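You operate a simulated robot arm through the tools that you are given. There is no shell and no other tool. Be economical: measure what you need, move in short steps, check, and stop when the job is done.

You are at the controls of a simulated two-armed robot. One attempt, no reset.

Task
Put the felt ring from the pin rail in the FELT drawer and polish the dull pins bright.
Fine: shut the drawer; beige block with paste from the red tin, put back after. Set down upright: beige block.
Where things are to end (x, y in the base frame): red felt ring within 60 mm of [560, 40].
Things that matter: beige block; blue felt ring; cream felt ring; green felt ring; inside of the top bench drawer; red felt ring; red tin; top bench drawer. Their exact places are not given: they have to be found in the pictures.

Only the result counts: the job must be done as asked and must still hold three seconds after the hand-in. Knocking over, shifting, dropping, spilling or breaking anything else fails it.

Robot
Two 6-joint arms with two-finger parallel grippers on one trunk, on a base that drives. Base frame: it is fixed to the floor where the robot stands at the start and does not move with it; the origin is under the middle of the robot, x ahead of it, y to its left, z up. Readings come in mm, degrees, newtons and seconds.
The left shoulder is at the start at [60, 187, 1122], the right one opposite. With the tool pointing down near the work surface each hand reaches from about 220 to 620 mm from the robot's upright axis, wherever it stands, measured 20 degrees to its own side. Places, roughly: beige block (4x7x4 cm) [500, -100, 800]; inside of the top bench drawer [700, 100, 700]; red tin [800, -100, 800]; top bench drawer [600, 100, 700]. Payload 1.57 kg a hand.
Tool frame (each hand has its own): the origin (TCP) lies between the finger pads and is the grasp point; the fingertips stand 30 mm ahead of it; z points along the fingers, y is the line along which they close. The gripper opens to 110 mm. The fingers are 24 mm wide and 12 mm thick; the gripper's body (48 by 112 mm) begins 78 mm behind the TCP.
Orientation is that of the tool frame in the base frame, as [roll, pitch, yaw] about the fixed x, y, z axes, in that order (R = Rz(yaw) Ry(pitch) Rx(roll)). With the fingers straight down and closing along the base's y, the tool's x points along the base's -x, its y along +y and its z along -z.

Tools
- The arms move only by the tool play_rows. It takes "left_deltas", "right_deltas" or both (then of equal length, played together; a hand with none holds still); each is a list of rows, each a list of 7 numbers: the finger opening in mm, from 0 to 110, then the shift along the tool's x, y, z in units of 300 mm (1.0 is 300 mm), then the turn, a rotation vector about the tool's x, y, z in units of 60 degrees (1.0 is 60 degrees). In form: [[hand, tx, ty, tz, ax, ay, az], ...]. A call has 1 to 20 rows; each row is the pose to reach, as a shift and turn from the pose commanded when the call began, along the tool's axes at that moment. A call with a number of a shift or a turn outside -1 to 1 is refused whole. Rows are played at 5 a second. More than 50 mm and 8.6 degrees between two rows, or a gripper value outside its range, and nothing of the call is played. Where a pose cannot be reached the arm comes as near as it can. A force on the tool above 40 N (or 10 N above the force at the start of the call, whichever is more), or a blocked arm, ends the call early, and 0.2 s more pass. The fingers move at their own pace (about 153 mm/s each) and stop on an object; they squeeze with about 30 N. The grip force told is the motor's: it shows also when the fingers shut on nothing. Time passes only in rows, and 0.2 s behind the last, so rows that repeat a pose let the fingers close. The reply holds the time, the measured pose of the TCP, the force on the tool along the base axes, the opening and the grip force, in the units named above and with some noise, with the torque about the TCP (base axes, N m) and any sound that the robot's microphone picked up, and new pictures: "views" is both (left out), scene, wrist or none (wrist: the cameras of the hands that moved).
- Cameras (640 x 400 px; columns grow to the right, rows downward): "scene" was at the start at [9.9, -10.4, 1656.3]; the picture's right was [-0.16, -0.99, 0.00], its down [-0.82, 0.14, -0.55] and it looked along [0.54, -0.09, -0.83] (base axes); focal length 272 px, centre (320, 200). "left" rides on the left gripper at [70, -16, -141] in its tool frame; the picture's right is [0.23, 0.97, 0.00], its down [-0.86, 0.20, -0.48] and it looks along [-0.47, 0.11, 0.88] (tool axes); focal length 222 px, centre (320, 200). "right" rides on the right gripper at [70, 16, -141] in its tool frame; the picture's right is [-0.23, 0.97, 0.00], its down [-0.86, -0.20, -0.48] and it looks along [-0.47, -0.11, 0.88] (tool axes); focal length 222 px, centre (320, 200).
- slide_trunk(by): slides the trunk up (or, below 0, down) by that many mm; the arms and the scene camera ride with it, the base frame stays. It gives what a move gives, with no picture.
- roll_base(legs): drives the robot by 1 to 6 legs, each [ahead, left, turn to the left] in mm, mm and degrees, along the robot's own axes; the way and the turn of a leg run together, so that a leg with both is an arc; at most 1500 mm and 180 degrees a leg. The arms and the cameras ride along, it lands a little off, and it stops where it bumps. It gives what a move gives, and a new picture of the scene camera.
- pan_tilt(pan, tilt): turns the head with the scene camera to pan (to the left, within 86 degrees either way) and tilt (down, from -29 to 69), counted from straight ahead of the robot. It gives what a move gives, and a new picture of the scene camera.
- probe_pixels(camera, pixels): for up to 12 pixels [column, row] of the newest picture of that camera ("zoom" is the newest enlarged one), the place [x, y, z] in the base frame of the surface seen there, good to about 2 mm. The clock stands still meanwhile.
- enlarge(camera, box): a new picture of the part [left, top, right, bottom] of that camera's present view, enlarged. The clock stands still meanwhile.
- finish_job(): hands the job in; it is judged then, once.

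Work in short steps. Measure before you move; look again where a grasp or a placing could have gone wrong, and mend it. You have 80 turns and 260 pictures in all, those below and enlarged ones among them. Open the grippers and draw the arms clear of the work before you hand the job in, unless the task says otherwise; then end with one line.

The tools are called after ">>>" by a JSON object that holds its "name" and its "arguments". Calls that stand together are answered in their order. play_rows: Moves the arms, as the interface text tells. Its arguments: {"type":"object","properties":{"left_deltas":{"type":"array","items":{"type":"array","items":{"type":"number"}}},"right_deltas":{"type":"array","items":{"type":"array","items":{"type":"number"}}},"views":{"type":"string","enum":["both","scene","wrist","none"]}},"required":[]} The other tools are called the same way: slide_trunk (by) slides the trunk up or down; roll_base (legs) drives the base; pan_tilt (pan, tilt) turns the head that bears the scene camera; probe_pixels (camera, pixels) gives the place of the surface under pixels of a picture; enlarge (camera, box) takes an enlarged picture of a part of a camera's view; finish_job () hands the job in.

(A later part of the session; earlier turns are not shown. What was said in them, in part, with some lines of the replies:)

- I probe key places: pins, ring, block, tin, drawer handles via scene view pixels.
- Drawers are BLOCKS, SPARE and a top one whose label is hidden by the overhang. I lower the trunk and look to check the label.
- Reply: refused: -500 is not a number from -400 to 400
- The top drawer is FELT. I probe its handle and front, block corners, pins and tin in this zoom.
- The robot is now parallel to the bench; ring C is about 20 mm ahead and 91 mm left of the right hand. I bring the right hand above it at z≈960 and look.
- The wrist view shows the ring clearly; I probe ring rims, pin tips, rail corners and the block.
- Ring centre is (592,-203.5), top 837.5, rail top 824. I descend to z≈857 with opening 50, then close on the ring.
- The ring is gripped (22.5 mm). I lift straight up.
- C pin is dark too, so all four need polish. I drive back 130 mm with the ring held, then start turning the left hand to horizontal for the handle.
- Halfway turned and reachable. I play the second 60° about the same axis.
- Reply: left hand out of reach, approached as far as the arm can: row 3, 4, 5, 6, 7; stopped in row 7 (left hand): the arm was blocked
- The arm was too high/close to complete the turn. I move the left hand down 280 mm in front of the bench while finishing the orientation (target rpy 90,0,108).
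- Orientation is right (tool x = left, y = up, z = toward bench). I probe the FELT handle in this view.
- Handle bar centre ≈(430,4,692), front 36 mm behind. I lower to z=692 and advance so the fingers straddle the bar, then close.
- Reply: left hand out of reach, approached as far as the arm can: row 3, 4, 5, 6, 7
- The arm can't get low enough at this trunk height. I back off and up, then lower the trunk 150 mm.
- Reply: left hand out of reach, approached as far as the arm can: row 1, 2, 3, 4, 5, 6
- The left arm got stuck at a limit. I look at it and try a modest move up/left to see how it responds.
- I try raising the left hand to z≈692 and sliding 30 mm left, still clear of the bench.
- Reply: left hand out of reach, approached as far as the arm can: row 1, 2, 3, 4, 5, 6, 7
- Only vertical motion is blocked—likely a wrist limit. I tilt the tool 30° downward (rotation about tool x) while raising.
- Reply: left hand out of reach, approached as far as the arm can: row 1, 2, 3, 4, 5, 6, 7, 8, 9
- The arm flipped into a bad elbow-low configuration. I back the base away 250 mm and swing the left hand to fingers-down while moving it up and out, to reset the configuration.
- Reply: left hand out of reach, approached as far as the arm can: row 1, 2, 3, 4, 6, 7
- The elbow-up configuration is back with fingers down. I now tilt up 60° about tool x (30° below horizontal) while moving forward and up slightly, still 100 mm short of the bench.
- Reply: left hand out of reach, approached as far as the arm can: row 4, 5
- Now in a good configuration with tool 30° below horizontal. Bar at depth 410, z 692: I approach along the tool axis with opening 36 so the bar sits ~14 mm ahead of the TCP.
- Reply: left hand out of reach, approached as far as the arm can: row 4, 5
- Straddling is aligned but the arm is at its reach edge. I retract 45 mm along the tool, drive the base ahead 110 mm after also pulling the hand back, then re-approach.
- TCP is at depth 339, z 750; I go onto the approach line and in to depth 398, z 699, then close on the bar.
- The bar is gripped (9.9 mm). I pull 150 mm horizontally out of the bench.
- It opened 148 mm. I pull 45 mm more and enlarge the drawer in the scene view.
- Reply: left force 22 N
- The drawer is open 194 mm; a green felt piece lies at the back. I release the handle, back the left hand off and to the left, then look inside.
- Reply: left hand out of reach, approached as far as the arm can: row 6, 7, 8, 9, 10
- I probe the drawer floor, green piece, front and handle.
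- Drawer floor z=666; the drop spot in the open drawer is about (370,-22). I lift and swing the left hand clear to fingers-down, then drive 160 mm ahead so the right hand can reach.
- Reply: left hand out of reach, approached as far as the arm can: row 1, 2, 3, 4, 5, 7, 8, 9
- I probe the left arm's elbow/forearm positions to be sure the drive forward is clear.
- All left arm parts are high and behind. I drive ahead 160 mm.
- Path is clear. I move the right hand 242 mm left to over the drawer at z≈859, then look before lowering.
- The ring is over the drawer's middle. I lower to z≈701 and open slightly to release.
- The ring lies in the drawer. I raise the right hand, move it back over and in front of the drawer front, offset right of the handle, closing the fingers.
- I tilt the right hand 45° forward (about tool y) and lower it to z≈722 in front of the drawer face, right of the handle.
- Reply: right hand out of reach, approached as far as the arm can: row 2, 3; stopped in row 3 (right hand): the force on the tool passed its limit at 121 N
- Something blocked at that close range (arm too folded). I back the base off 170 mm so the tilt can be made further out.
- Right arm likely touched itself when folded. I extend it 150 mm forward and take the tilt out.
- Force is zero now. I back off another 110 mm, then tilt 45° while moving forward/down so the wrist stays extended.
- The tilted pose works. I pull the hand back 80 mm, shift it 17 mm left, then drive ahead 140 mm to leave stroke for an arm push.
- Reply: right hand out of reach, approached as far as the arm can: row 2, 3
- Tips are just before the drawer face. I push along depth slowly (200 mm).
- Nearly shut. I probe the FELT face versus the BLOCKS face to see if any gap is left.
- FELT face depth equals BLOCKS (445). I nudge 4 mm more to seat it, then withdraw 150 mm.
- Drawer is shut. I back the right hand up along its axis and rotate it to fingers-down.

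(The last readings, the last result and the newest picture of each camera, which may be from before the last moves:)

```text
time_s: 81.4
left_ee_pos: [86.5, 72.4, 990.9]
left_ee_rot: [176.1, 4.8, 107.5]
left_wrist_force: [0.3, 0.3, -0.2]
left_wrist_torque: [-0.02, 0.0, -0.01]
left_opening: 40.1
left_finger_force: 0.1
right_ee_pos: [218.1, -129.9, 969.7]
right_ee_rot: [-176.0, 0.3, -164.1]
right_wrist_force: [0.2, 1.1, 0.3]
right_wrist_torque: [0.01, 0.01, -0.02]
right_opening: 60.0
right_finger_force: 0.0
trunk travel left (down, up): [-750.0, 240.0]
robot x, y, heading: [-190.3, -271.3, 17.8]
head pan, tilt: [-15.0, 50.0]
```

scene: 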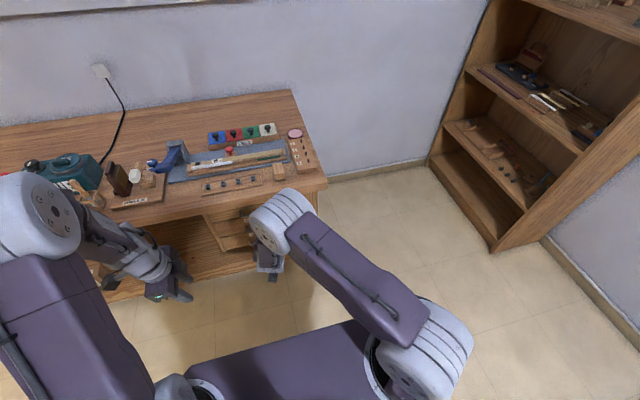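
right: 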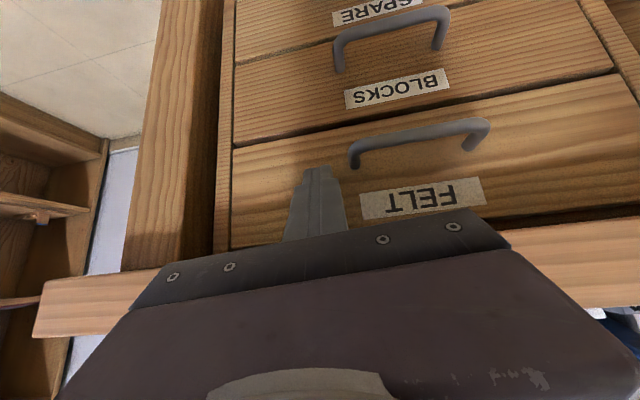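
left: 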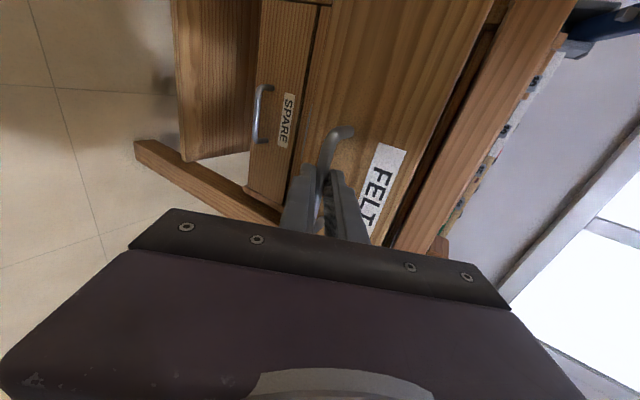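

I straighten the right tool (−4° roll, −2.2° yaw) and drive 395 mm ahead to the rail station.

>>> {"name": "play_rows", "arguments": {"right_deltas": [[80, 0, 0, 0, -0.067, 0, -0.03], [80, 0, 0, 0, -0.067, 0, -0.03]], "views": "none"}}

>>> {"name": "roll_base", "arguments": {"legs": [[395, 0, 0.2]]}}

```text
time_s: 82.0
left_ee_pos: [86.6, 72.9, 990.5]
left_ee_rot: [176.1, 4.9, 107.5]
left_wrist_force: [-0.3, -0.1, -0.8]
left_wrist_torque: [0.01, -0.01, 0.01]
left_opening: 40.3
left_finger_force: 0.0
right_ee_pos: [217.5, -129.6, 969.6]
right_ee_rot: [179.9, 0.1, -162.3]
right_wrist_force: [0.1, 0.2, -0.5]
right_wrist_torque: [-0.01, -0.01, 0.03]
right_opening: 80.2
right_finger_force: 0.2
trunk travel left (down, up): [-750.0, 240.0]
robot x, y, heading: [-191.4, -268.1, 18.0]
head pan, tilt: [-15.0, 50.0]
```

```text
time_s: 84.5
left_ee_pos: [463.6, 197.7, 989.5]
left_ee_rot: [176.0, 4.8, 107.7]
left_wrist_force: [0.8, 0.1, -1.1]
left_wrist_torque: [0.01, -0.02, 0.01]
left_opening: 39.9
left_finger_force: 0.0
right_ee_pos: [596.3, -4.5, 970.6]
right_ee_rot: [-180.0, 0.3, -162.2]
right_wrist_force: [-0.3, -0.7, 0.0]
right_wrist_torque: [-0.02, 0.03, -0.01]
right_opening: 80.0
right_finger_force: 0.0
trunk travel left (down, up): [-750.0, 240.0]
robot x, y, heading: [184.7, -149.1, 18.2]
head pan, tilt: [-15.0, 50.0]
```

scene: 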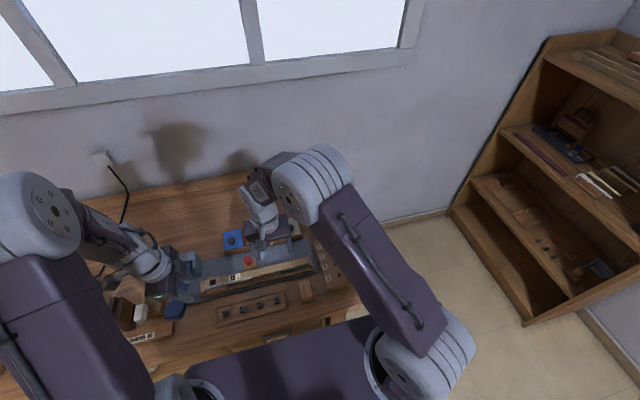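

At the station (no bump). I bring the right hand above the beige block (≈depth 478, lateral −261) at z 930 for a look.

>>> {"name": "play_rows", "arguments": {"right_deltas": [[80, 0.1, -0.08, 0, 0, 0, 0], [80, 0.2, -0.16, 0.05, 0, 0, 0], [80, 0.29, -0.238, 0.135, 0, 0, 0], [80, 0.29, -0.238, 0.135, 0, 0, 0]], "views": "wrist"}}

>>> {"name": "enlarge", "arguments": {"camera": "right", "box": [200, 60, 440, 240]}}

```text
time_s: 85.5
left_ee_pos: [463.0, 197.6, 991.1]
left_ee_rot: [176.0, 5.0, 107.8]
left_wrist_force: [0.2, -0.3, -0.6]
left_wrist_torque: [-0.01, -0.01, -0.01]
left_opening: 39.8
left_finger_force: 0.1
right_ee_pos: [534.9, -99.2, 929.5]
right_ee_rot: [180.0, 0.2, -162.0]
right_wrist_force: [-0.1, -0.3, 0.7]
right_wrist_torque: [0.02, -0.01, 0.02]
right_opening: 80.2
right_finger_force: 0.2
trunk travel left (down, up): [-750.0, 240.0]
robot x, y, heading: [187.8, -149.3, 18.2]
head pan, tilt: [-15.0, 50.0]
```

right: 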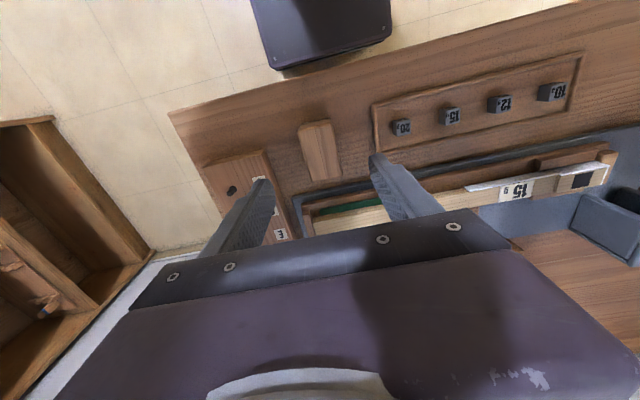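

```text
2.22 times, centred on (320, 150) of right
```

zoom: 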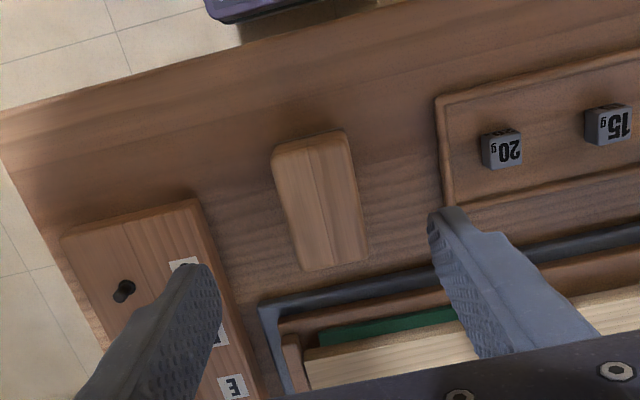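

I probe the block's top corners for exact pose.

>>> {"name": "probe_pixels", "arguments": {"camera": "zoom", "pixels": [[276, 158], [344, 137], [303, 266], [366, 258], [320, 205], [283, 205], [350, 185], [312, 143], [336, 263], [300, 300]]}}

```text
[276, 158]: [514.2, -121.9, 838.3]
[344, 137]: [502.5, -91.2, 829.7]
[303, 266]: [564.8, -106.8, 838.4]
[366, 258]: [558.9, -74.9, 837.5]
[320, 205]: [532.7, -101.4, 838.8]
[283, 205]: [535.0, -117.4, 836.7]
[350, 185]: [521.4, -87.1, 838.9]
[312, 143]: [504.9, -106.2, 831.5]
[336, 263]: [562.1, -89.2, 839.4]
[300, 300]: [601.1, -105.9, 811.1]
```

Block centre ≈(536,−98), aligned with the bench. I descend to z 849 with opening 56 and grip its upper half.

>>> {"name": "play_rows", "arguments": {"right_deltas": [[56, 0, 0.002, 0.1, 0, 0, 0], [56, -0.003, 0.002, 0.2, 0, 0, 0], [56, -0.003, 0.002, 0.268, 0, 0, 0], [56, -0.003, 0.002, 0.268, 0, 0, 0], [15, -0.003, 0.002, 0.268, 0, 0, 0], [15, -0.003, 0.002, 0.268, 0, 0, 0], [15, -0.003, 0.002, 0.268, 0, 0, 0]], "views": "wrist"}}

```text
time_s: 87.1
left_ee_pos: [463.6, 195.6, 990.2]
left_ee_rot: [176.0, 4.8, 107.8]
left_wrist_force: [0.3, 0.2, 0.3]
left_wrist_torque: [0.03, -0.03, 0.02]
left_opening: 39.8
left_finger_force: 0.0
right_ee_pos: [537.0, -99.1, 848.5]
right_ee_rot: [180.0, 0.0, -162.2]
right_wrist_force: [0.0, 0.1, 0.2]
right_wrist_torque: [-0.02, 0.03, 0.01]
right_opening: 37.2
right_finger_force: 29.9
trunk travel left (down, up): [-750.0, 240.0]
robot x, y, heading: [191.9, -144.8, 18.2]
head pan, tilt: [-15.0, 50.0]
```

right: 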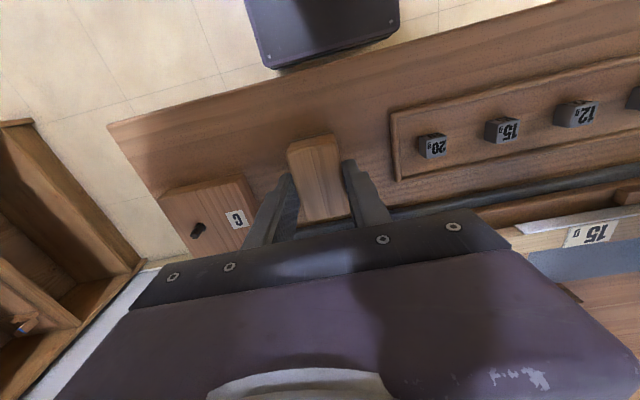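

Gripped at 37 mm. I lift it 100 mm and look at the tin with the scene camera.

>>> {"name": "play_rows", "arguments": {"right_deltas": [[15, 0, 0, -0.06, 0, 0, 0], [15, 0, 0, -0.18, 0, 0, 0], [15, 0, 0, -0.3, 0, 0, 0], [15, 0, 0, -0.3, 0, 0, 0]], "views": "none"}}

>>> {"name": "pan_tilt", "arguments": {"pan": -20, "tilt": 55}}

```text
time_s: 88.1
left_ee_pos: [464.4, 197.5, 991.4]
left_ee_rot: [176.1, 4.8, 107.8]
left_wrist_force: [0.3, -0.1, -1.0]
left_wrist_torque: [-0.01, 0.01, 0.02]
left_opening: 40.1
left_finger_force: 0.1
right_ee_pos: [536.2, -99.9, 939.0]
right_ee_rot: [180.0, 0.1, -162.0]
right_wrist_force: [-0.2, 0.5, -0.4]
right_wrist_torque: [0.01, 0.02, -0.02]
right_opening: 36.9
right_finger_force: 30.3
trunk travel left (down, up): [-750.0, 240.0]
robot x, y, heading: [188.2, -146.1, 18.0]
head pan, tilt: [-15.0, 50.0]
```

```text
time_s: 88.7
left_ee_pos: [464.8, 196.6, 990.9]
left_ee_rot: [176.0, 4.7, 107.8]
left_wrist_force: [-0.5, -0.1, -0.1]
left_wrist_torque: [-0.03, -0.03, 0.0]
left_opening: 40.1
left_finger_force: 0.0
right_ee_pos: [536.5, -99.6, 937.3]
right_ee_rot: [-179.9, 0.2, -162.0]
right_wrist_force: [1.3, 0.1, 0.1]
right_wrist_torque: [-0.01, 0.03, -0.01]
right_opening: 37.1
right_finger_force: 30.1
trunk travel left (down, up): [-750.0, 240.0]
robot x, y, heading: [188.7, -143.3, 18.2]
head pan, tilt: [-20.0, 55.0]
```

scene: 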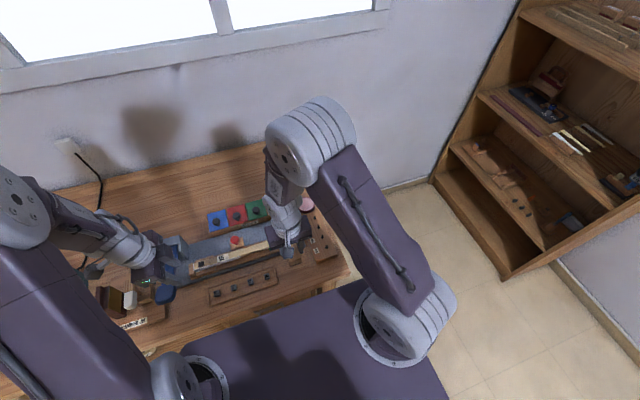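

The arm hides the tin at (307,203). I move the hand 130 mm left to reveal it.

>>> {"name": "play_rows", "arguments": {"right_deltas": [[15, 0, 0.15, 0, 0, 0, 0], [15, 0, 0.3, 0, 0, 0, 0], [15, 0, 0.43, 0, 0, 0, 0], [15, 0, 0.43, 0, 0, 0, 0]], "views": "none"}}

>>> {"name": "enlarge", "arguments": {"camera": "scene", "box": [270, 180, 350, 280]}}

```text
time_s: 89.7
left_ee_pos: [463.8, 197.1, 990.4]
left_ee_rot: [176.1, 4.9, 107.8]
left_wrist_force: [-0.6, 0.0, 0.0]
left_wrist_torque: [0.01, -0.02, -0.02]
left_opening: 40.0
left_finger_force: 0.1
right_ee_pos: [497.2, 24.7, 939.1]
right_ee_rot: [179.9, 0.1, -162.1]
right_wrist_force: [-0.4, 1.0, -0.2]
right_wrist_torque: [-0.01, 0.0, 0.01]
right_opening: 37.1
right_finger_force: 30.2
trunk travel left (down, up): [-750.0, 240.0]
robot x, y, heading: [187.3, -150.5, 18.2]
head pan, tilt: [-20.0, 55.0]
```

```text
4.00 times, centred on (310, 230) of scene
```

zoom: 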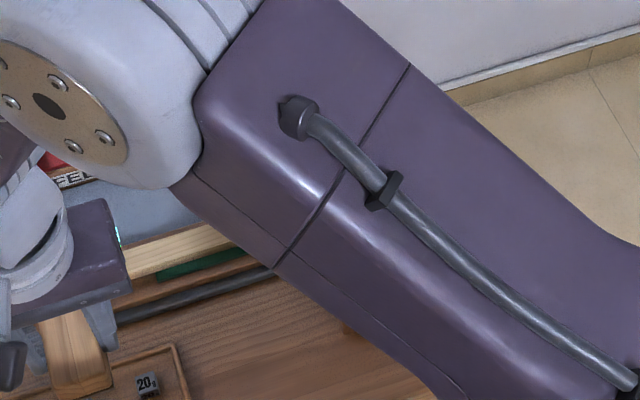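

That is worse; I swing the hand 300 mm right instead, where earlier the tin was in view.

>>> {"name": "play_rows", "arguments": {"right_deltas": [[15, 0, -0.15, 0, 0, 0, 0], [15, 0, -0.3, 0, 0, 0, 0], [15, 0, -0.45, 0, 0, 0, 0], [15, 0, -0.6, 0, 0, 0, 0], [15, 0, -0.75, 0, 0, 0, 0], [15, 0, -0.9, 0, 0, 0, 0], [15, 0, -1.0, 0, 0, 0, 0], [15, 0, -1.0, 0, 0, 0, 0]], "views": "both"}}

>>> {"name": "enlarge", "arguments": {"camera": "scene", "box": [280, 180, 360, 230]}}

```text
time_s: 91.5
left_ee_pos: [463.0, 198.3, 990.4]
left_ee_rot: [176.1, 4.9, 107.7]
left_wrist_force: [-0.1, -0.1, -0.2]
left_wrist_torque: [-0.02, -0.01, 0.02]
left_opening: 39.8
left_finger_force: 0.1
right_ee_pos: [588.5, -258.8, 938.4]
right_ee_rot: [-180.0, 0.1, -162.1]
right_wrist_force: [-0.2, -0.3, -0.2]
right_wrist_torque: [-0.02, 0.02, -0.02]
right_opening: 36.9
right_finger_force: 29.7
trunk travel left (down, up): [-750.0, 240.0]
robot x, y, heading: [186.0, -149.0, 17.9]
head pan, tilt: [-20.0, 55.0]
```

scene: 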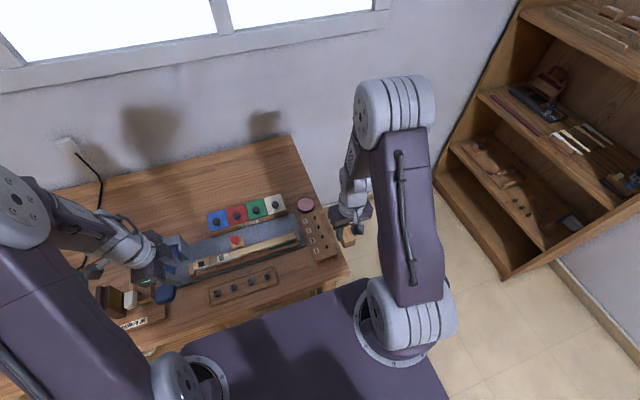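
right: 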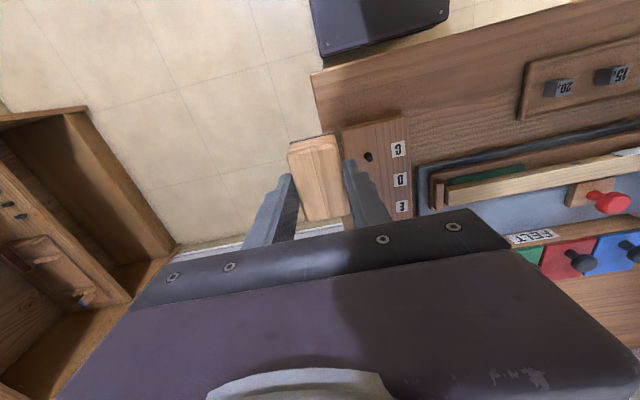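

```text
8.00 times, centred on (320, 205) of scene
```

zoom: 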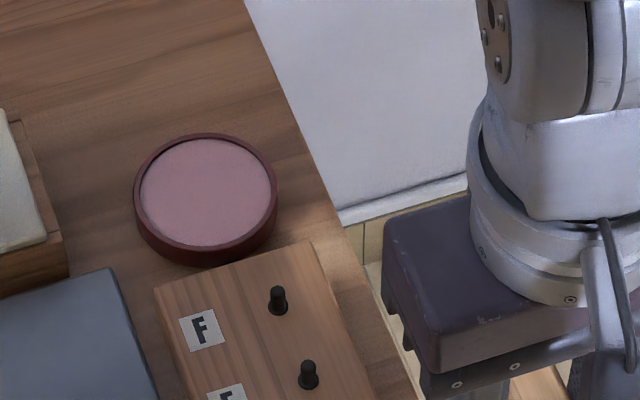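

I probe rim points and paste points of the tin.

>>> {"name": "probe_pixels", "arguments": {"camera": "zoom", "pixels": [[207, 190], [137, 190], [275, 190], [206, 136], [206, 248], [145, 190], [267, 190], [206, 142], [206, 240], [206, 259], [278, 292], [308, 365]]}}

```text
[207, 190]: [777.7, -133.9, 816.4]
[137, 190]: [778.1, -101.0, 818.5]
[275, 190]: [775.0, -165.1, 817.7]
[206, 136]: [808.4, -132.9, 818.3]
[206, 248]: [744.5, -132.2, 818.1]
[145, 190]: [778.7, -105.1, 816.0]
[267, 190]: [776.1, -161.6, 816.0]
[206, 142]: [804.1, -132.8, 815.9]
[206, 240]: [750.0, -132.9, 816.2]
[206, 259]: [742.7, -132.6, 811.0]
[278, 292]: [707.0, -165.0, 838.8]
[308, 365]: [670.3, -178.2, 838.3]
```

Tin centre ≈(776.5,−133), rim z 818, paste 816. The pad sits 46.5 mm below the TCP; I carry the block above the tin, stopping ~10 mm over it.

>>> {"name": "play_rows", "arguments": {"right_deltas": [[15, -0.14, 0.04, 0, 0, 0, 0], [15, -0.28, 0.08, 0, 0, 0, 0], [15, -0.42, 0.12, 0, 0, 0, 0], [15, -0.56, 0.16, 0, 0, 0, 0], [15, -0.7, 0.2, 0, 0, 0, 0], [15, -0.726, 0.204, 0.1, 0, 0, 0], [15, -0.726, 0.204, 0.21, 0, 0, 0], [15, -0.726, 0.204, 0.21, 0, 0, 0]], "views": "both"}}

>>> {"name": "enlarge", "arguments": {"camera": "right", "box": [240, 100, 420, 230]}}

```text
time_s: 93.3
left_ee_pos: [463.3, 196.5, 989.8]
left_ee_rot: [176.0, 4.9, 107.9]
left_wrist_force: [-0.8, -0.2, 0.5]
left_wrist_torque: [0.0, 0.01, 0.01]
left_opening: 39.8
left_finger_force: 0.1
right_ee_pos: [775.9, -135.8, 875.9]
right_ee_rot: [180.0, 0.1, -162.1]
right_wrist_force: [-0.6, 0.2, -0.4]
right_wrist_torque: [-0.03, 0.01, 0.0]
right_opening: 37.0
right_finger_force: 30.0
trunk travel left (down, up): [-750.0, 240.0]
robot x, y, heading: [187.1, -145.4, 17.7]
head pan, tilt: [-20.0, 55.0]
```

scene: 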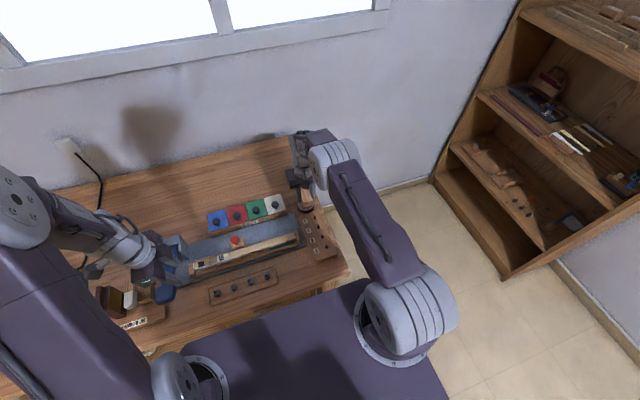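
right: 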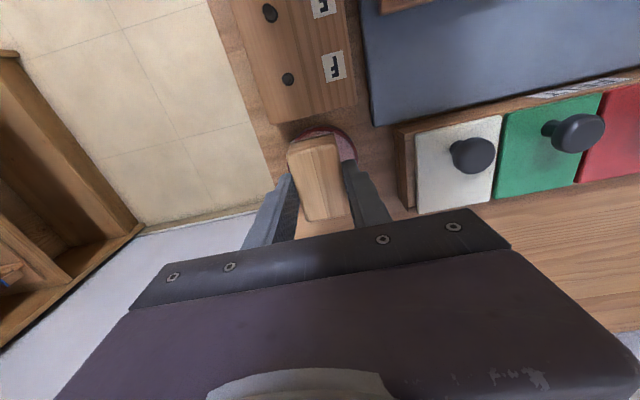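

```text
3.08 times, centred on (330, 165) of right
```

zoom: 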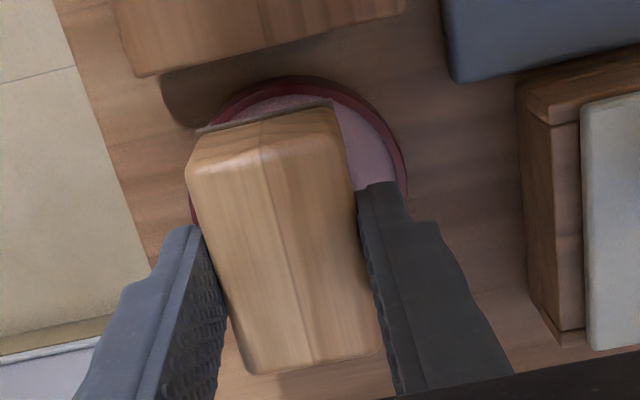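

I correct 2.5 mm left and lower to light contact (z≈863.5).

>>> {"name": "play_rows", "arguments": {"right_deltas": [[15, -0.004, 0.008, 0.015, 0, 0, 0], [15, -0.004, 0.008, 0.03, 0, 0, 0], [15, -0.004, 0.008, 0.037, 0, 0, 0], [15, -0.004, 0.008, 0.042, 0, 0, 0], [15, -0.004, 0.008, 0.042, 0, 0, 0]], "views": "wrist"}}

>>> {"name": "enlarge", "arguments": {"camera": "right", "box": [240, 100, 420, 230]}}

```text
time_s: 94.5
left_ee_pos: [463.0, 196.0, 989.4]
left_ee_rot: [176.2, 4.8, 107.9]
left_wrist_force: [0.2, 0.2, 0.7]
left_wrist_torque: [0.03, 0.0, 0.0]
left_opening: 40.0
left_finger_force: 0.1
right_ee_pos: [777.0, -132.9, 864.5]
right_ee_rot: [179.9, 0.1, -162.1]
right_wrist_force: [-0.3, -0.5, -0.8]
right_wrist_torque: [0.02, -0.01, 0.02]
right_opening: 36.9
right_finger_force: 29.9
trunk travel left (down, up): [-750.0, 240.0]
robot x, y, heading: [187.9, -147.4, 18.1]
head pan, tilt: [-20.0, 55.0]
```

right: 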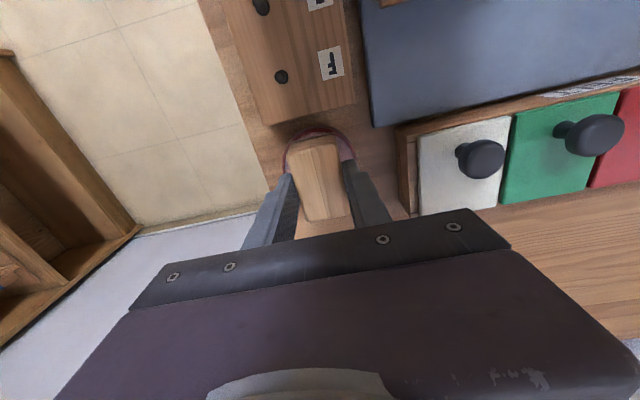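

```text
3.08 times, centred on (330, 165) of right
```

zoom: 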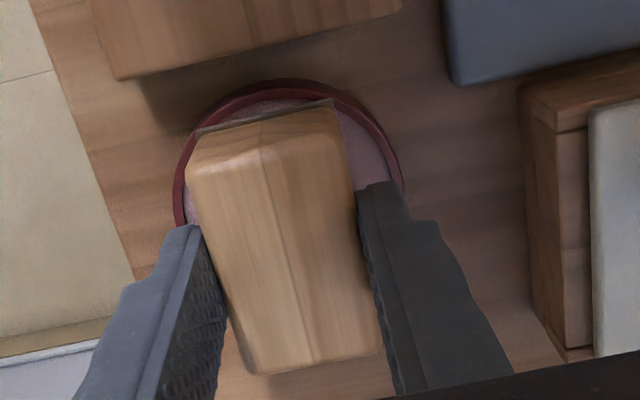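

No contact force yet. I lower in sub-millimetre steps to z≈861.

>>> {"name": "play_rows", "arguments": {"right_deltas": [[15, 0, 0, 0.003, 0, 0, 0], [15, 0, 0, 0.006, 0, 0, 0], [15, 0, 0, 0.009, 0, 0, 0], [15, 0, 0, 0.012, 0, 0, 0], [15, 0, 0, 0.012, 0, 0, 0]], "views": "none"}}

```text
time_s: 95.7
left_ee_pos: [462.8, 196.6, 992.5]
left_ee_rot: [175.9, 4.8, 107.8]
left_wrist_force: [-0.7, -1.1, -0.2]
left_wrist_torque: [0.01, 0.02, 0.03]
left_opening: 40.0
left_finger_force: 0.2
right_ee_pos: [777.3, -132.8, 862.2]
right_ee_rot: [180.0, 0.4, -162.2]
right_wrist_force: [-0.8, 0.1, 15.9]
right_wrist_torque: [-0.07, 0.2, -0.02]
right_opening: 37.0
right_finger_force: 29.9
trunk travel left (down, up): [-750.0, 240.0]
robot x, y, heading: [189.2, -146.8, 17.9]
head pan, tilt: [-20.0, 55.0]
```

Contact at 16 N at paste level. I hold briefly, lift, and inspect the pad and tin.

>>> {"name": "play_rows", "arguments": {"right_deltas": [[15, 0, 0, 0, 0, 0, 0], [15, 0, 0, 0, 0, 0, 0], [15, 0, 0, 0, 0, 0, 0], [15, 0, 0, -0.03, 0, 0, 0], [15, 0, 0, -0.1, 0, 0, 0], [15, 0, 0, -0.2, 0, 0, 0], [15, 0, 0, -0.2, 0, 0, 0]], "views": "wrist"}}

>>> {"name": "enlarge", "arguments": {"camera": "right", "box": [240, 80, 420, 230]}}

>>> {"name": "enlarge", "arguments": {"camera": "scene", "box": [270, 160, 350, 230]}}

```text
time_s: 97.3
left_ee_pos: [465.7, 196.3, 990.7]
left_ee_rot: [176.1, 4.8, 107.8]
left_wrist_force: [-0.2, 0.6, 0.5]
left_wrist_torque: [0.01, -0.01, -0.02]
left_opening: 40.1
left_finger_force: 0.1
right_ee_pos: [778.3, -133.9, 919.7]
right_ee_rot: [179.9, 0.1, -162.0]
right_wrist_force: [0.9, 0.2, -1.0]
right_wrist_torque: [0.02, 0.02, -0.01]
right_opening: 37.1
right_finger_force: 30.0
trunk travel left (down, up): [-750.0, 240.0]
robot x, y, heading: [189.7, -147.0, 18.0]
head pan, tilt: [-20.0, 55.0]
```

right: 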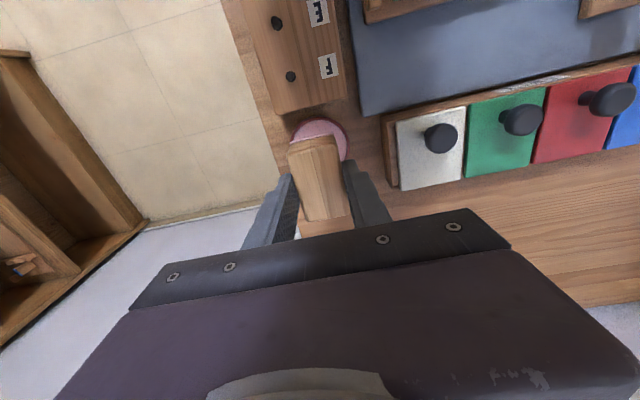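

```text
2.67 times, centred on (330, 155) of right
```

zoom: 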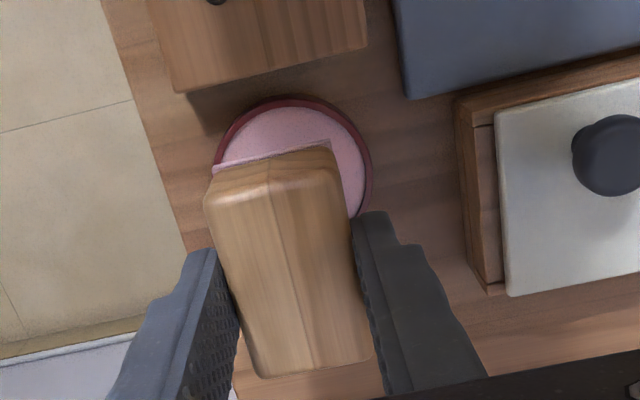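

```text
5.71 times, centred on (310, 195) of scene
```

zoom: 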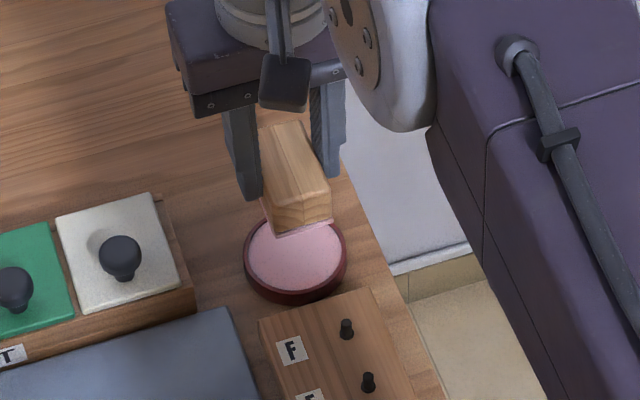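

The pad edge is now pink, so paste is on; the tin has not moved. I go to pin F and stroke the pad lightly over its top.

>>> {"name": "play_rows", "arguments": {"right_deltas": [[15, 0.12, -0.014, 0, 0, 0, 0], [15, 0.24, -0.027, 0.03, 0, 0, 0], [15, 0.24, -0.027, 0.09, 0, 0, 0], [15, 0.24, -0.027, 0.112, 0, 0, 0], [15, 0.24, -0.027, 0.118, 0, 0, 0], [15, 0.26, -0.027, 0.118, 0, 0, 0], [15, 0.24, 0.003, 0.118, 0, 0, 0], [15, 0.215, -0.027, 0.118, 0, 0, 0], [15, 0.24, -0.057, 0.118, 0, 0, 0], [15, 0.26, -0.027, 0.118, 0, 0, 0], [15, 0.24, 0.003, 0.118, 0, 0, 0], [15, 0.215, -0.027, 0.118, 0, 0, 0], [15, 0.24, -0.057, 0.118, 0, 0, 0], [15, 0.24, -0.027, 0.118, 0, 0, 0]], "views": "wrist"}}

```text
time_s: 100.3
left_ee_pos: [463.1, 197.0, 989.7]
left_ee_rot: [175.9, 4.9, 107.9]
left_wrist_force: [-0.5, 0.5, 1.0]
left_wrist_torque: [-0.01, 0.0, 0.02]
left_opening: 40.1
left_finger_force: 0.0
right_ee_pos: [712.0, -162.0, 883.7]
right_ee_rot: [-179.9, 0.1, -162.1]
right_wrist_force: [0.0, 0.3, -0.5]
right_wrist_torque: [-0.03, 0.02, -0.03]
right_opening: 36.9
right_finger_force: 30.1
trunk travel left (down, up): [-750.0, 240.0]
robot x, y, heading: [186.8, -148.1, 18.0]
head pan, tilt: [-20.0, 55.0]
```

right: 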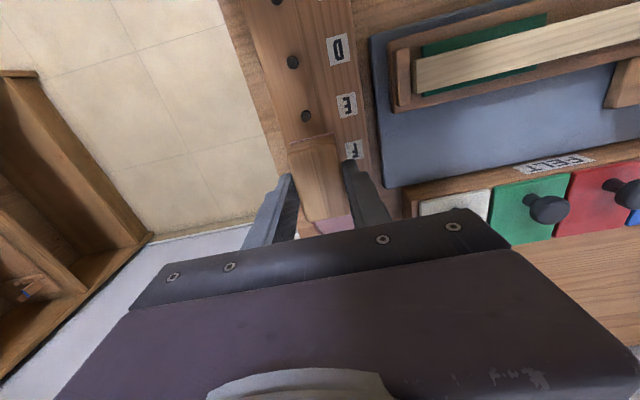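

No contact yet at 883.7. I lower 2.5 mm in small steps with small strokes.

>>> {"name": "play_rows", "arguments": {"right_deltas": [[15, 0, 0, 0.003, 0, 0, 0], [15, 0, 0, 0.006, 0, 0, 0], [15, 0, 0, 0.009, 0, 0, 0], [15, 0, 0, 0.009, 0, 0, 0]], "views": "none"}}

```text
time_s: 101.3
left_ee_pos: [462.7, 196.6, 991.1]
left_ee_rot: [175.9, 4.9, 107.8]
left_wrist_force: [-0.3, -0.8, -0.5]
left_wrist_torque: [0.02, -0.02, 0.03]
left_opening: 39.8
left_finger_force: 0.1
right_ee_pos: [712.3, -162.7, 884.3]
right_ee_rot: [180.0, 0.5, -162.1]
right_wrist_force: [3.8, -1.6, 24.0]
right_wrist_torque: [-0.13, -0.09, 0.01]
right_opening: 36.9
right_finger_force: 30.2
trunk travel left (down, up): [-750.0, 240.0]
robot x, y, heading: [188.8, -147.1, 18.2]
head pan, tilt: [-20.0, 55.0]
```

Contact now 24 N. I relax ~1 mm to about 10 N, stroke around, then lift and look at the pin.

>>> {"name": "play_rows", "arguments": {"right_deltas": [[15, 0, 0, -0.004, 0, 0, 0], [15, 0.02, 0, -0.004, 0, 0, 0], [15, 0, 0.03, -0.004, 0, 0, 0], [15, -0.025, 0, -0.004, 0, 0, 0], [15, 0, -0.03, -0.004, 0, 0, 0], [15, 0.02, 0, -0.004, 0, 0, 0], [15, 0, 0.03, -0.004, 0, 0, 0], [15, -0.025, 0, -0.004, 0, 0, 0], [15, 0, -0.03, -0.004, 0, 0, 0], [15, 0, 0, -0.004, 0, 0, 0], [15, 0, 0, -0.06, 0, 0, 0], [15, -0.15, 0, -0.1, 0, 0, 0], [15, -0.15, 0, -0.1, 0, 0, 0]], "views": "wrist"}}

>>> {"name": "enlarge", "arguments": {"camera": "right", "box": [220, 20, 420, 220]}}

```text
time_s: 104.1
left_ee_pos: [463.3, 197.2, 990.8]
left_ee_rot: [176.1, 4.8, 107.9]
left_wrist_force: [0.0, 0.1, 0.4]
left_wrist_torque: [0.0, -0.01, 0.01]
left_opening: 39.9
left_finger_force: 0.1
right_ee_pos: [754.2, -149.1, 911.7]
right_ee_rot: [180.0, 0.0, -162.1]
right_wrist_force: [0.5, 0.3, -0.3]
right_wrist_torque: [0.01, 0.01, -0.03]
right_opening: 37.0
right_finger_force: 30.0
trunk travel left (down, up): [-750.0, 240.0]
robot x, y, heading: [191.4, -144.5, 17.7]
head pan, tilt: [-20.0, 55.0]
```

right: 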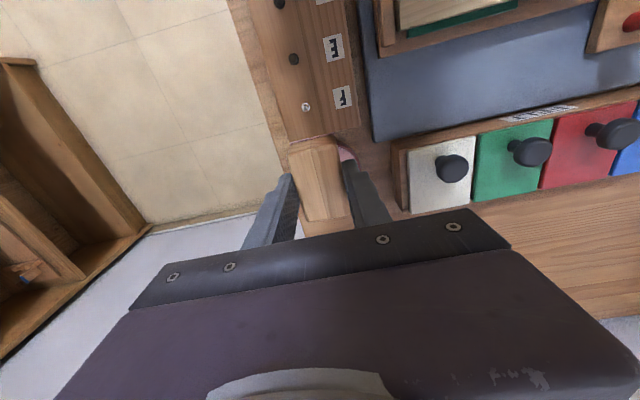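

```text
2.00 times, centred on (320, 120) of right
```

zoom: 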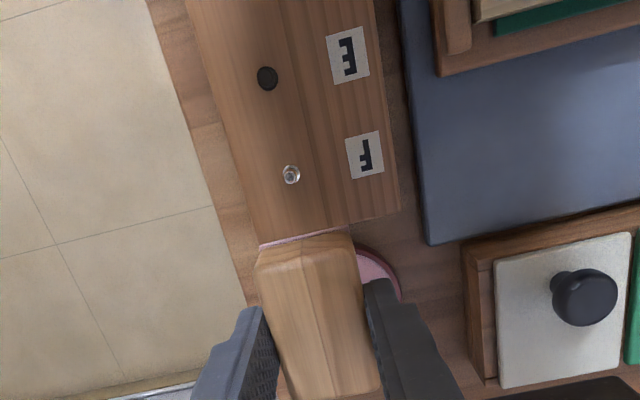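

F is bright. I do E the same way, then lift and start D.

>>> {"name": "play_rows", "arguments": {"right_deltas": [[15, 0.15, 0, 0, 0, 0, 0], [15, 0.296, 0, 0.05, 0, 0, 0], [15, 0.296, 0, 0.096, 0, 0, 0], [15, 0.316, 0, 0.096, 0, 0, 0], [15, 0.296, 0.03, 0.096, 0, 0, 0], [15, 0.276, 0, 0.096, 0, 0, 0], [15, 0.296, -0.03, 0.096, 0, 0, 0], [15, 0.316, 0, 0.096, 0, 0, 0], [15, 0.296, 0.03, 0.096, 0, 0, 0], [15, 0.276, 0, 0.096, 0, 0, 0], [15, 0.296, -0.03, 0.096, 0, 0, 0], [15, 0.296, 0, 0.05, 0, 0, 0], [15, 0.432, 0, 0.05, 0, 0, 0], [15, 0.432, 0, 0.096, 0, 0, 0], [15, 0.452, 0, 0.096, 0, 0, 0], [15, 0.432, 0.03, 0.096, 0, 0, 0], [15, 0.412, 0, 0.096, 0, 0, 0], [15, 0.432, -0.03, 0.096, 0, 0, 0], [15, 0.452, 0, 0.096, 0, 0, 0], [15, 0.432, 0.03, 0.096, 0, 0, 0]], "views": "none"}}

```text
time_s: 108.3
left_ee_pos: [462.3, 195.7, 992.1]
left_ee_rot: [175.9, 4.9, 107.7]
left_wrist_force: [0.5, 0.4, 0.2]
left_wrist_torque: [-0.02, -0.01, 0.0]
left_opening: 40.0
left_finger_force: 0.0
right_ee_pos: [626.7, -181.8, 884.1]
right_ee_rot: [179.9, 0.0, -162.1]
right_wrist_force: [-2.8, -8.2, 22.1]
right_wrist_torque: [-0.58, 0.02, -0.05]
right_opening: 37.2
right_finger_force: 30.4
trunk travel left (down, up): [-750.0, 240.0]
robot x, y, heading: [188.9, -143.5, 18.0]
head pan, tilt: [-20.0, 55.0]
```

D in progress at ~22 N. I finish D, then do C and lift.

>>> {"name": "play_rows", "arguments": {"right_deltas": [[15, -0.02, -0.03, -0.002, 0, 0, 0], [15, 0, -0.06, -0.002, 0, 0, 0], [15, 0.02, -0.03, -0.002, 0, 0, 0], [15, 0, -0.03, -0.002, 0, 0, 0], [15, 0, -0.03, -0.05, 0, 0, 0], [15, 0.157, -0.03, -0.05, 0, 0, 0], [15, 0.157, -0.03, -0.002, 0, 0, 0], [15, 0.177, -0.03, -0.002, 0, 0, 0], [15, 0.157, 0, -0.002, 0, 0, 0], [15, 0.137, -0.03, -0.002, 0, 0, 0], [15, 0.157, -0.06, -0.002, 0, 0, 0], [15, 0.177, -0.03, -0.002, 0, 0, 0], [15, 0.157, 0, -0.002, 0, 0, 0], [15, 0.137, -0.03, -0.002, 0, 0, 0], [15, 0.157, -0.06, -0.002, 0, 0, 0], [15, 0.157, -0.03, -0.002, 0, 0, 0], [15, 0.157, -0.03, -0.1, 0, 0, 0], [15, 0.157, 0.1, -0.15, 0, 0, 0], [15, 0.157, 0.22, -0.15, 0, 0, 0], [15, 0.157, 0.22, -0.15, 0, 0, 0]], "views": "both"}}

>>> {"name": "enlarge", "arguments": {"camera": "right", "box": [160, 80, 400, 240]}}

>>> {"name": "enlarge", "arguments": {"camera": "scene", "box": [260, 180, 360, 280]}}

```text
time_s: 112.5
left_ee_pos: [464.0, 195.0, 989.4]
left_ee_rot: [176.1, 4.8, 107.9]
left_wrist_force: [-0.6, 0.1, -0.8]
left_wrist_torque: [0.01, -0.02, 0.02]
left_opening: 40.2
left_finger_force: 0.1
right_ee_pos: [561.9, -131.7, 928.2]
right_ee_rot: [179.9, 0.1, -162.0]
right_wrist_force: [-0.6, 0.1, 0.0]
right_wrist_torque: [0.0, -0.01, 0.01]
right_opening: 37.3
right_finger_force: 30.3
trunk travel left (down, up): [-750.0, 240.0]
robot x, y, heading: [191.3, -146.8, 18.1]
head pan, tilt: [-20.0, 55.0]
```

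scene: 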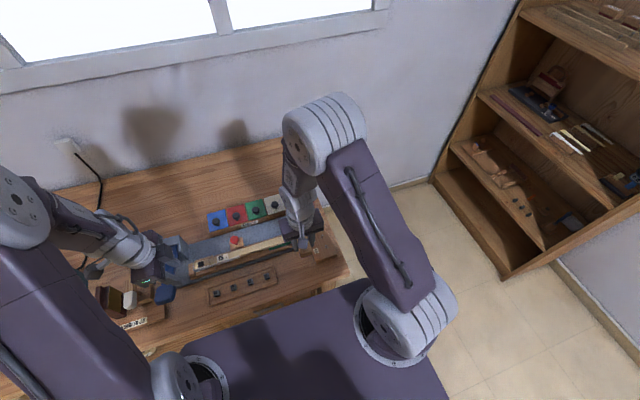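
right: 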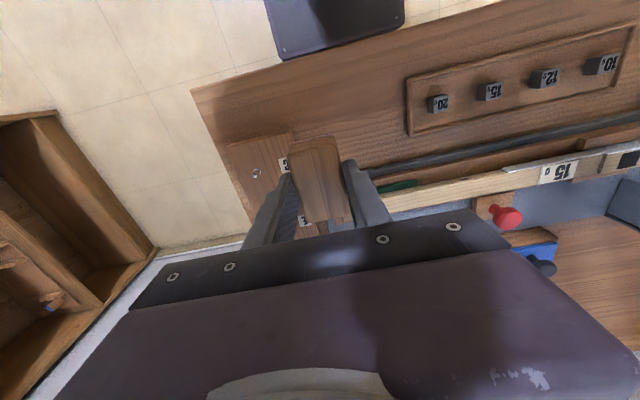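

```text
2.50 times, centred on (280, 160) of right
```

zoom: 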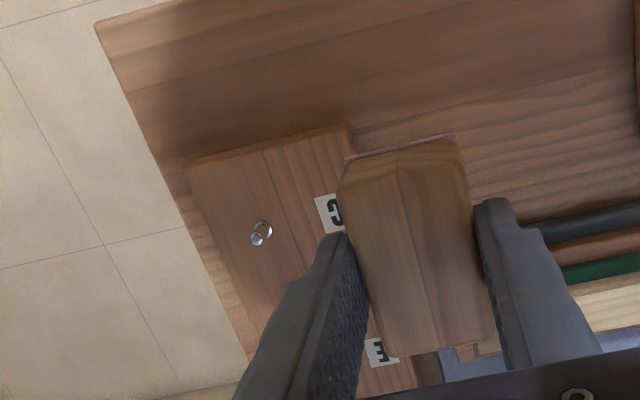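

```text
4.00 times, centred on (310, 230) of scene
```

zoom: 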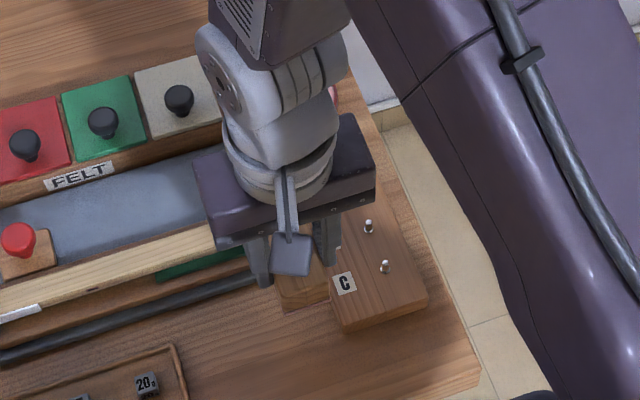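

C and D are bright; E is hidden. I raise the hand and move it 110 mm forward to see E with the wrist camera.

>>> {"name": "play_rows", "arguments": {"right_deltas": [[15, 0, -0.1, -0.1, 0, 0, 0], [15, -0.12, -0.2, -0.13, 0, 0, 0], [15, -0.24, -0.25, -0.13, 0, 0, 0], [15, -0.38, -0.25, -0.13, 0, 0, 0], [15, -0.38, -0.25, -0.13, 0, 0, 0]], "views": "wrist"}}

>>> {"name": "enlarge", "arguments": {"camera": "right", "box": [220, 40, 420, 220]}}

```text
time_s: 113.7
left_ee_pos: [464.2, 197.0, 990.8]
left_ee_rot: [176.0, 4.8, 107.8]
left_wrist_force: [0.0, -0.3, 0.0]
left_wrist_torque: [0.0, -0.04, 0.01]
left_opening: 39.8
left_finger_force: 0.0
right_ee_pos: [693.6, -167.9, 965.8]
right_ee_rot: [179.9, 0.1, -162.1]
right_wrist_force: [-0.5, -0.3, -0.5]
right_wrist_torque: [0.0, 0.0, 0.02]
right_opening: 37.3
right_finger_force: 30.0
trunk travel left (down, up): [-750.0, 240.0]
robot x, y, heading: [188.4, -149.0, 17.9]
head pan, tilt: [-20.0, 55.0]
```

right: 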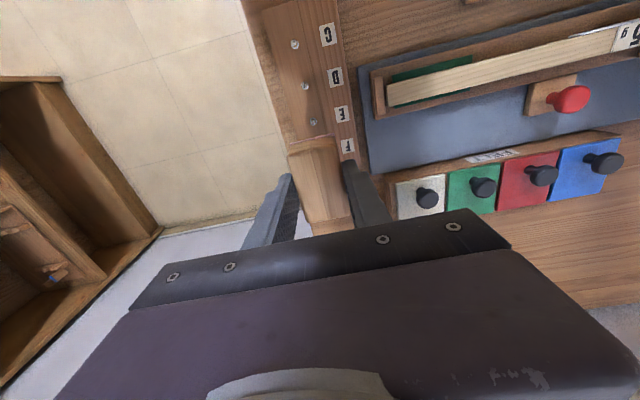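

```text
2.22 times, centred on (320, 130) of right
```

zoom: 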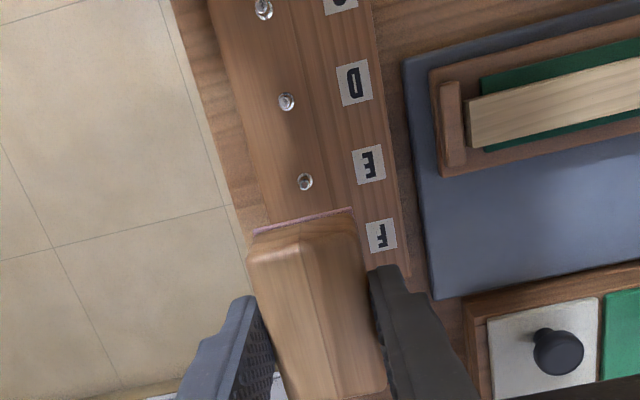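

E at zoom (305,182) looks a little duller than C and D; I zoom in more.

>>> {"name": "enlarge", "arguments": {"camera": "right", "box": [280, 30, 350, 140]}}

>>> {"name": "enlarge", "arguments": {"camera": "right", "box": [295, 95, 335, 135]}}

```text
3.64 times, centred on (315, 85) of right
```

zoom: 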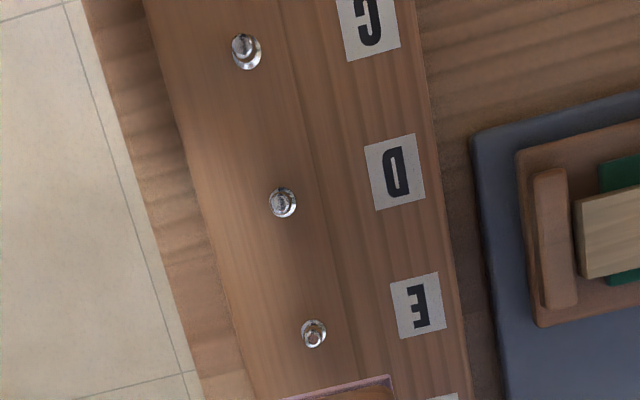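

```text
10.00 times, centred on (315, 115) of right
```

zoom: 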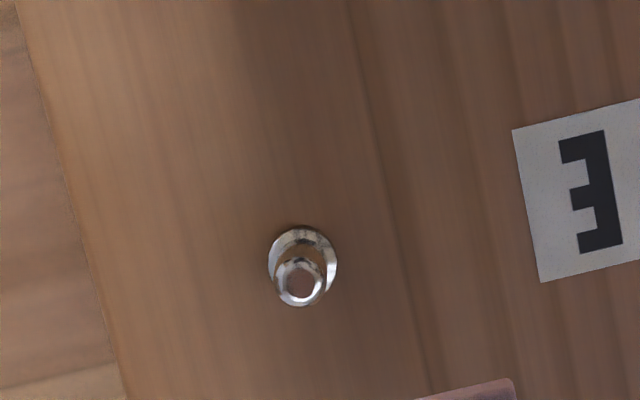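

All four are bright metal. I carry the block back to its home (TCP 537,−99) and stop ~5 mm above the bench.

>>> {"name": "play_rows", "arguments": {"right_deltas": [[15, 0.12, 0.1, 0, 0, 0, 0], [15, 0.24, 0.2, 0, 0, 0, 0], [15, 0.35, 0.3, 0, 0, 0, 0], [15, 0.425, 0.38, 0, 0, 0, 0], [15, 0.425, 0.38, 0.13, 0, 0, 0], [15, 0.425, 0.38, 0.26, 0, 0, 0], [15, 0.425, 0.38, 0.37, 0, 0, 0], [15, 0.425, 0.38, 0.37, 0, 0, 0]], "views": "none"}}

```text
time_s: 115.5
left_ee_pos: [463.9, 195.6, 989.8]
left_ee_rot: [176.1, 4.8, 107.8]
left_wrist_force: [0.9, 0.3, 0.2]
left_wrist_torque: [0.02, 0.0, 0.01]
left_opening: 40.1
left_finger_force: 0.1
right_ee_pos: [538.1, -99.3, 855.5]
right_ee_rot: [179.9, 0.0, -162.1]
right_wrist_force: [-0.5, -0.4, -1.5]
right_wrist_torque: [0.01, -0.01, -0.03]
right_opening: 37.0
right_finger_force: 30.2
trunk travel left (down, up): [-750.0, 240.0]
robot x, y, heading: [184.9, -145.3, 18.3]
head pan, tilt: [-20.0, 55.0]
```

I lower 6.5 mm to touch the bench and check the force before releasing.

>>> {"name": "play_rows", "arguments": {"right_deltas": [[15, 0.003, 0, 0.012, 0, 0, 0], [15, 0.003, 0, 0.02, 0, 0, 0], [15, 0.003, 0, 0.023, 0, 0, 0], [15, 0.003, 0, 0.023, 0, 0, 0]], "views": "none"}}

```text
time_s: 116.5
left_ee_pos: [464.8, 197.2, 990.1]
left_ee_rot: [176.0, 4.9, 107.8]
left_wrist_force: [-0.1, -0.1, 0.7]
left_wrist_torque: [0.02, 0.0, -0.02]
left_opening: 40.1
left_finger_force: 0.0
right_ee_pos: [538.8, -100.4, 849.9]
right_ee_rot: [-180.0, 0.1, -162.0]
right_wrist_force: [-0.7, 0.3, -1.5]
right_wrist_torque: [0.0, 0.01, 0.01]
right_opening: 37.6
right_finger_force: 30.0
trunk travel left (down, up): [-750.0, 240.0]
robot x, y, heading: [187.8, -149.7, 18.1]
head pan, tilt: [-20.0, 55.0]
```

No contact yet; I lower another 1.5 mm, then open and rise.

>>> {"name": "play_rows", "arguments": {"right_deltas": [[15, 0.002, 0, 0.003, 0, 0, 0], [15, 0.002, 0, 0.006, 0, 0, 0], [15, 0.002, 0, 0.006, 0, 0, 0], [56, 0.002, 0, 0.006, 0, 0, 0], [56, 0.002, 0, 0.006, 0, 0, 0], [60, 0.002, 0, -0.1, 0, 0, 0], [60, 0.002, 0, -0.25, 0, 0, 0], [60, 0.002, 0, -0.35, 0, 0, 0], [60, 0.002, 0, -0.35, 0, 0, 0]], "views": "wrist"}}

>>> {"name": "enlarge", "arguments": {"camera": "right", "box": [200, 60, 440, 240]}}

```text
time_s: 118.5
left_ee_pos: [464.0, 197.0, 990.2]
left_ee_rot: [176.1, 4.8, 107.8]
left_wrist_force: [-0.4, 0.3, -0.4]
left_wrist_torque: [-0.01, 0.0, -0.02]
left_opening: 40.0
left_finger_force: 0.1
right_ee_pos: [536.7, -100.4, 954.6]
right_ee_rot: [-180.0, 0.1, -162.0]
right_wrist_force: [0.5, 0.2, 0.4]
right_wrist_torque: [-0.05, 0.04, 0.01]
right_opening: 60.0
right_finger_force: 0.0
trunk travel left (down, up): [-750.0, 240.0]
robot x, y, heading: [186.1, -145.6, 18.1]
head pan, tilt: [-20.0, 55.0]
```

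right: 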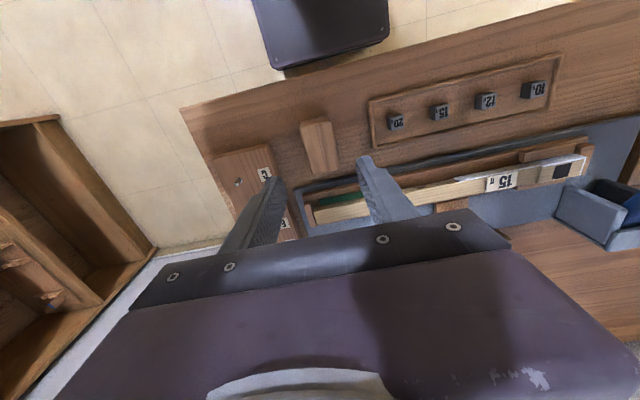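

```text
2.22 times, centred on (320, 150) of right
```

zoom: 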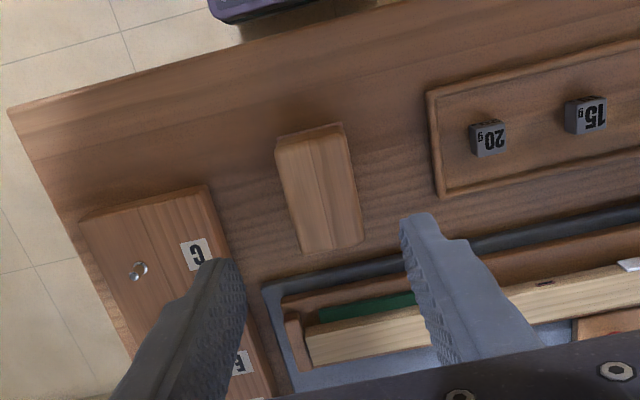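

The block stands at its home. I back the robot away from the bench and check everything.

>>> {"name": "roll_base", "arguments": {"legs": [[-550, 0, 0]]}}

>>> {"name": "enlarge", "arguments": {"camera": "scene", "box": [180, 80, 360, 200]}}

```text
time_s: 121.7
left_ee_pos: [-61.1, 25.8, 989.9]
left_ee_rot: [176.1, 4.8, 108.1]
left_wrist_force: [0.2, -0.2, 0.8]
left_wrist_torque: [0.0, 0.0, 0.01]
left_opening: 40.0
left_finger_force: 0.1
right_ee_pos: [14.4, -271.7, 953.4]
right_ee_rot: [180.0, 0.2, -161.7]
right_wrist_force: [-0.2, -0.4, 0.5]
right_wrist_torque: [0.01, 0.0, 0.0]
right_opening: 60.1
right_finger_force: 0.1
trunk travel left (down, up): [-750.0, 240.0]
robot x, y, heading: [-332.9, -321.3, 18.2]
head pan, tilt: [-20.0, 55.0]
```

scene: 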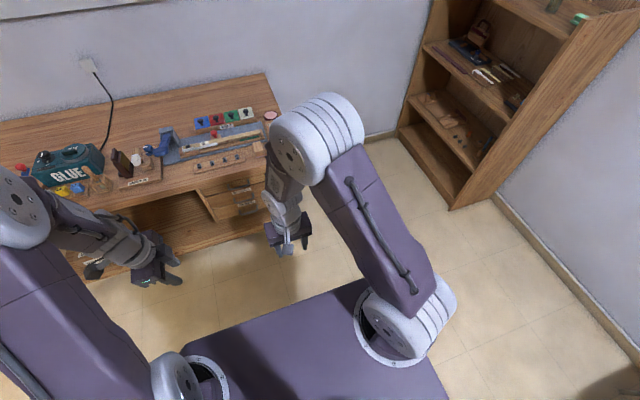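

```text
3.33 times, centred on (270, 140) of scene
```

zoom: 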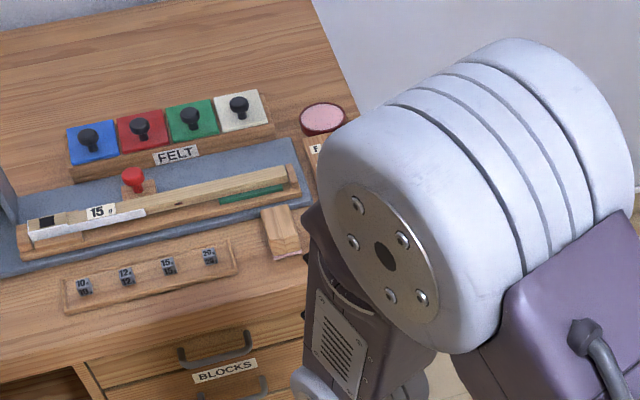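

Block is upright with pink pad at home, tin in place. I probe the FELT handle and block to confirm final positions.

>>> {"name": "probe_pixels", "arguments": {"camera": "zoom", "pixels": [[215, 358], [280, 352], [262, 384], [280, 225], [322, 118]]}}

```text
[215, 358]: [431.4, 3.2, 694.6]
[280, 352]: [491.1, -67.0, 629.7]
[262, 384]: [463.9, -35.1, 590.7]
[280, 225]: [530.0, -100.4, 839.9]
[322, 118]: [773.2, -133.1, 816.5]
```

The FELT handle is back at its original place (431, 3, 695), so the drawer is shut. The block and tin are in place and the arms are clear, so I hand in.

>>> {"name": "finish_job", "arguments": {}}

```text
The job is handed in.
```

The job is handed in: the red felt ring is in the shut FELT drawer and all four pins (C, D, E, F) look bright. The beige block is upright in its place and the red tin was not moved. I last saw the ring just before shutting the drawer; I estimate it lies about 15 mm from [560, 40].
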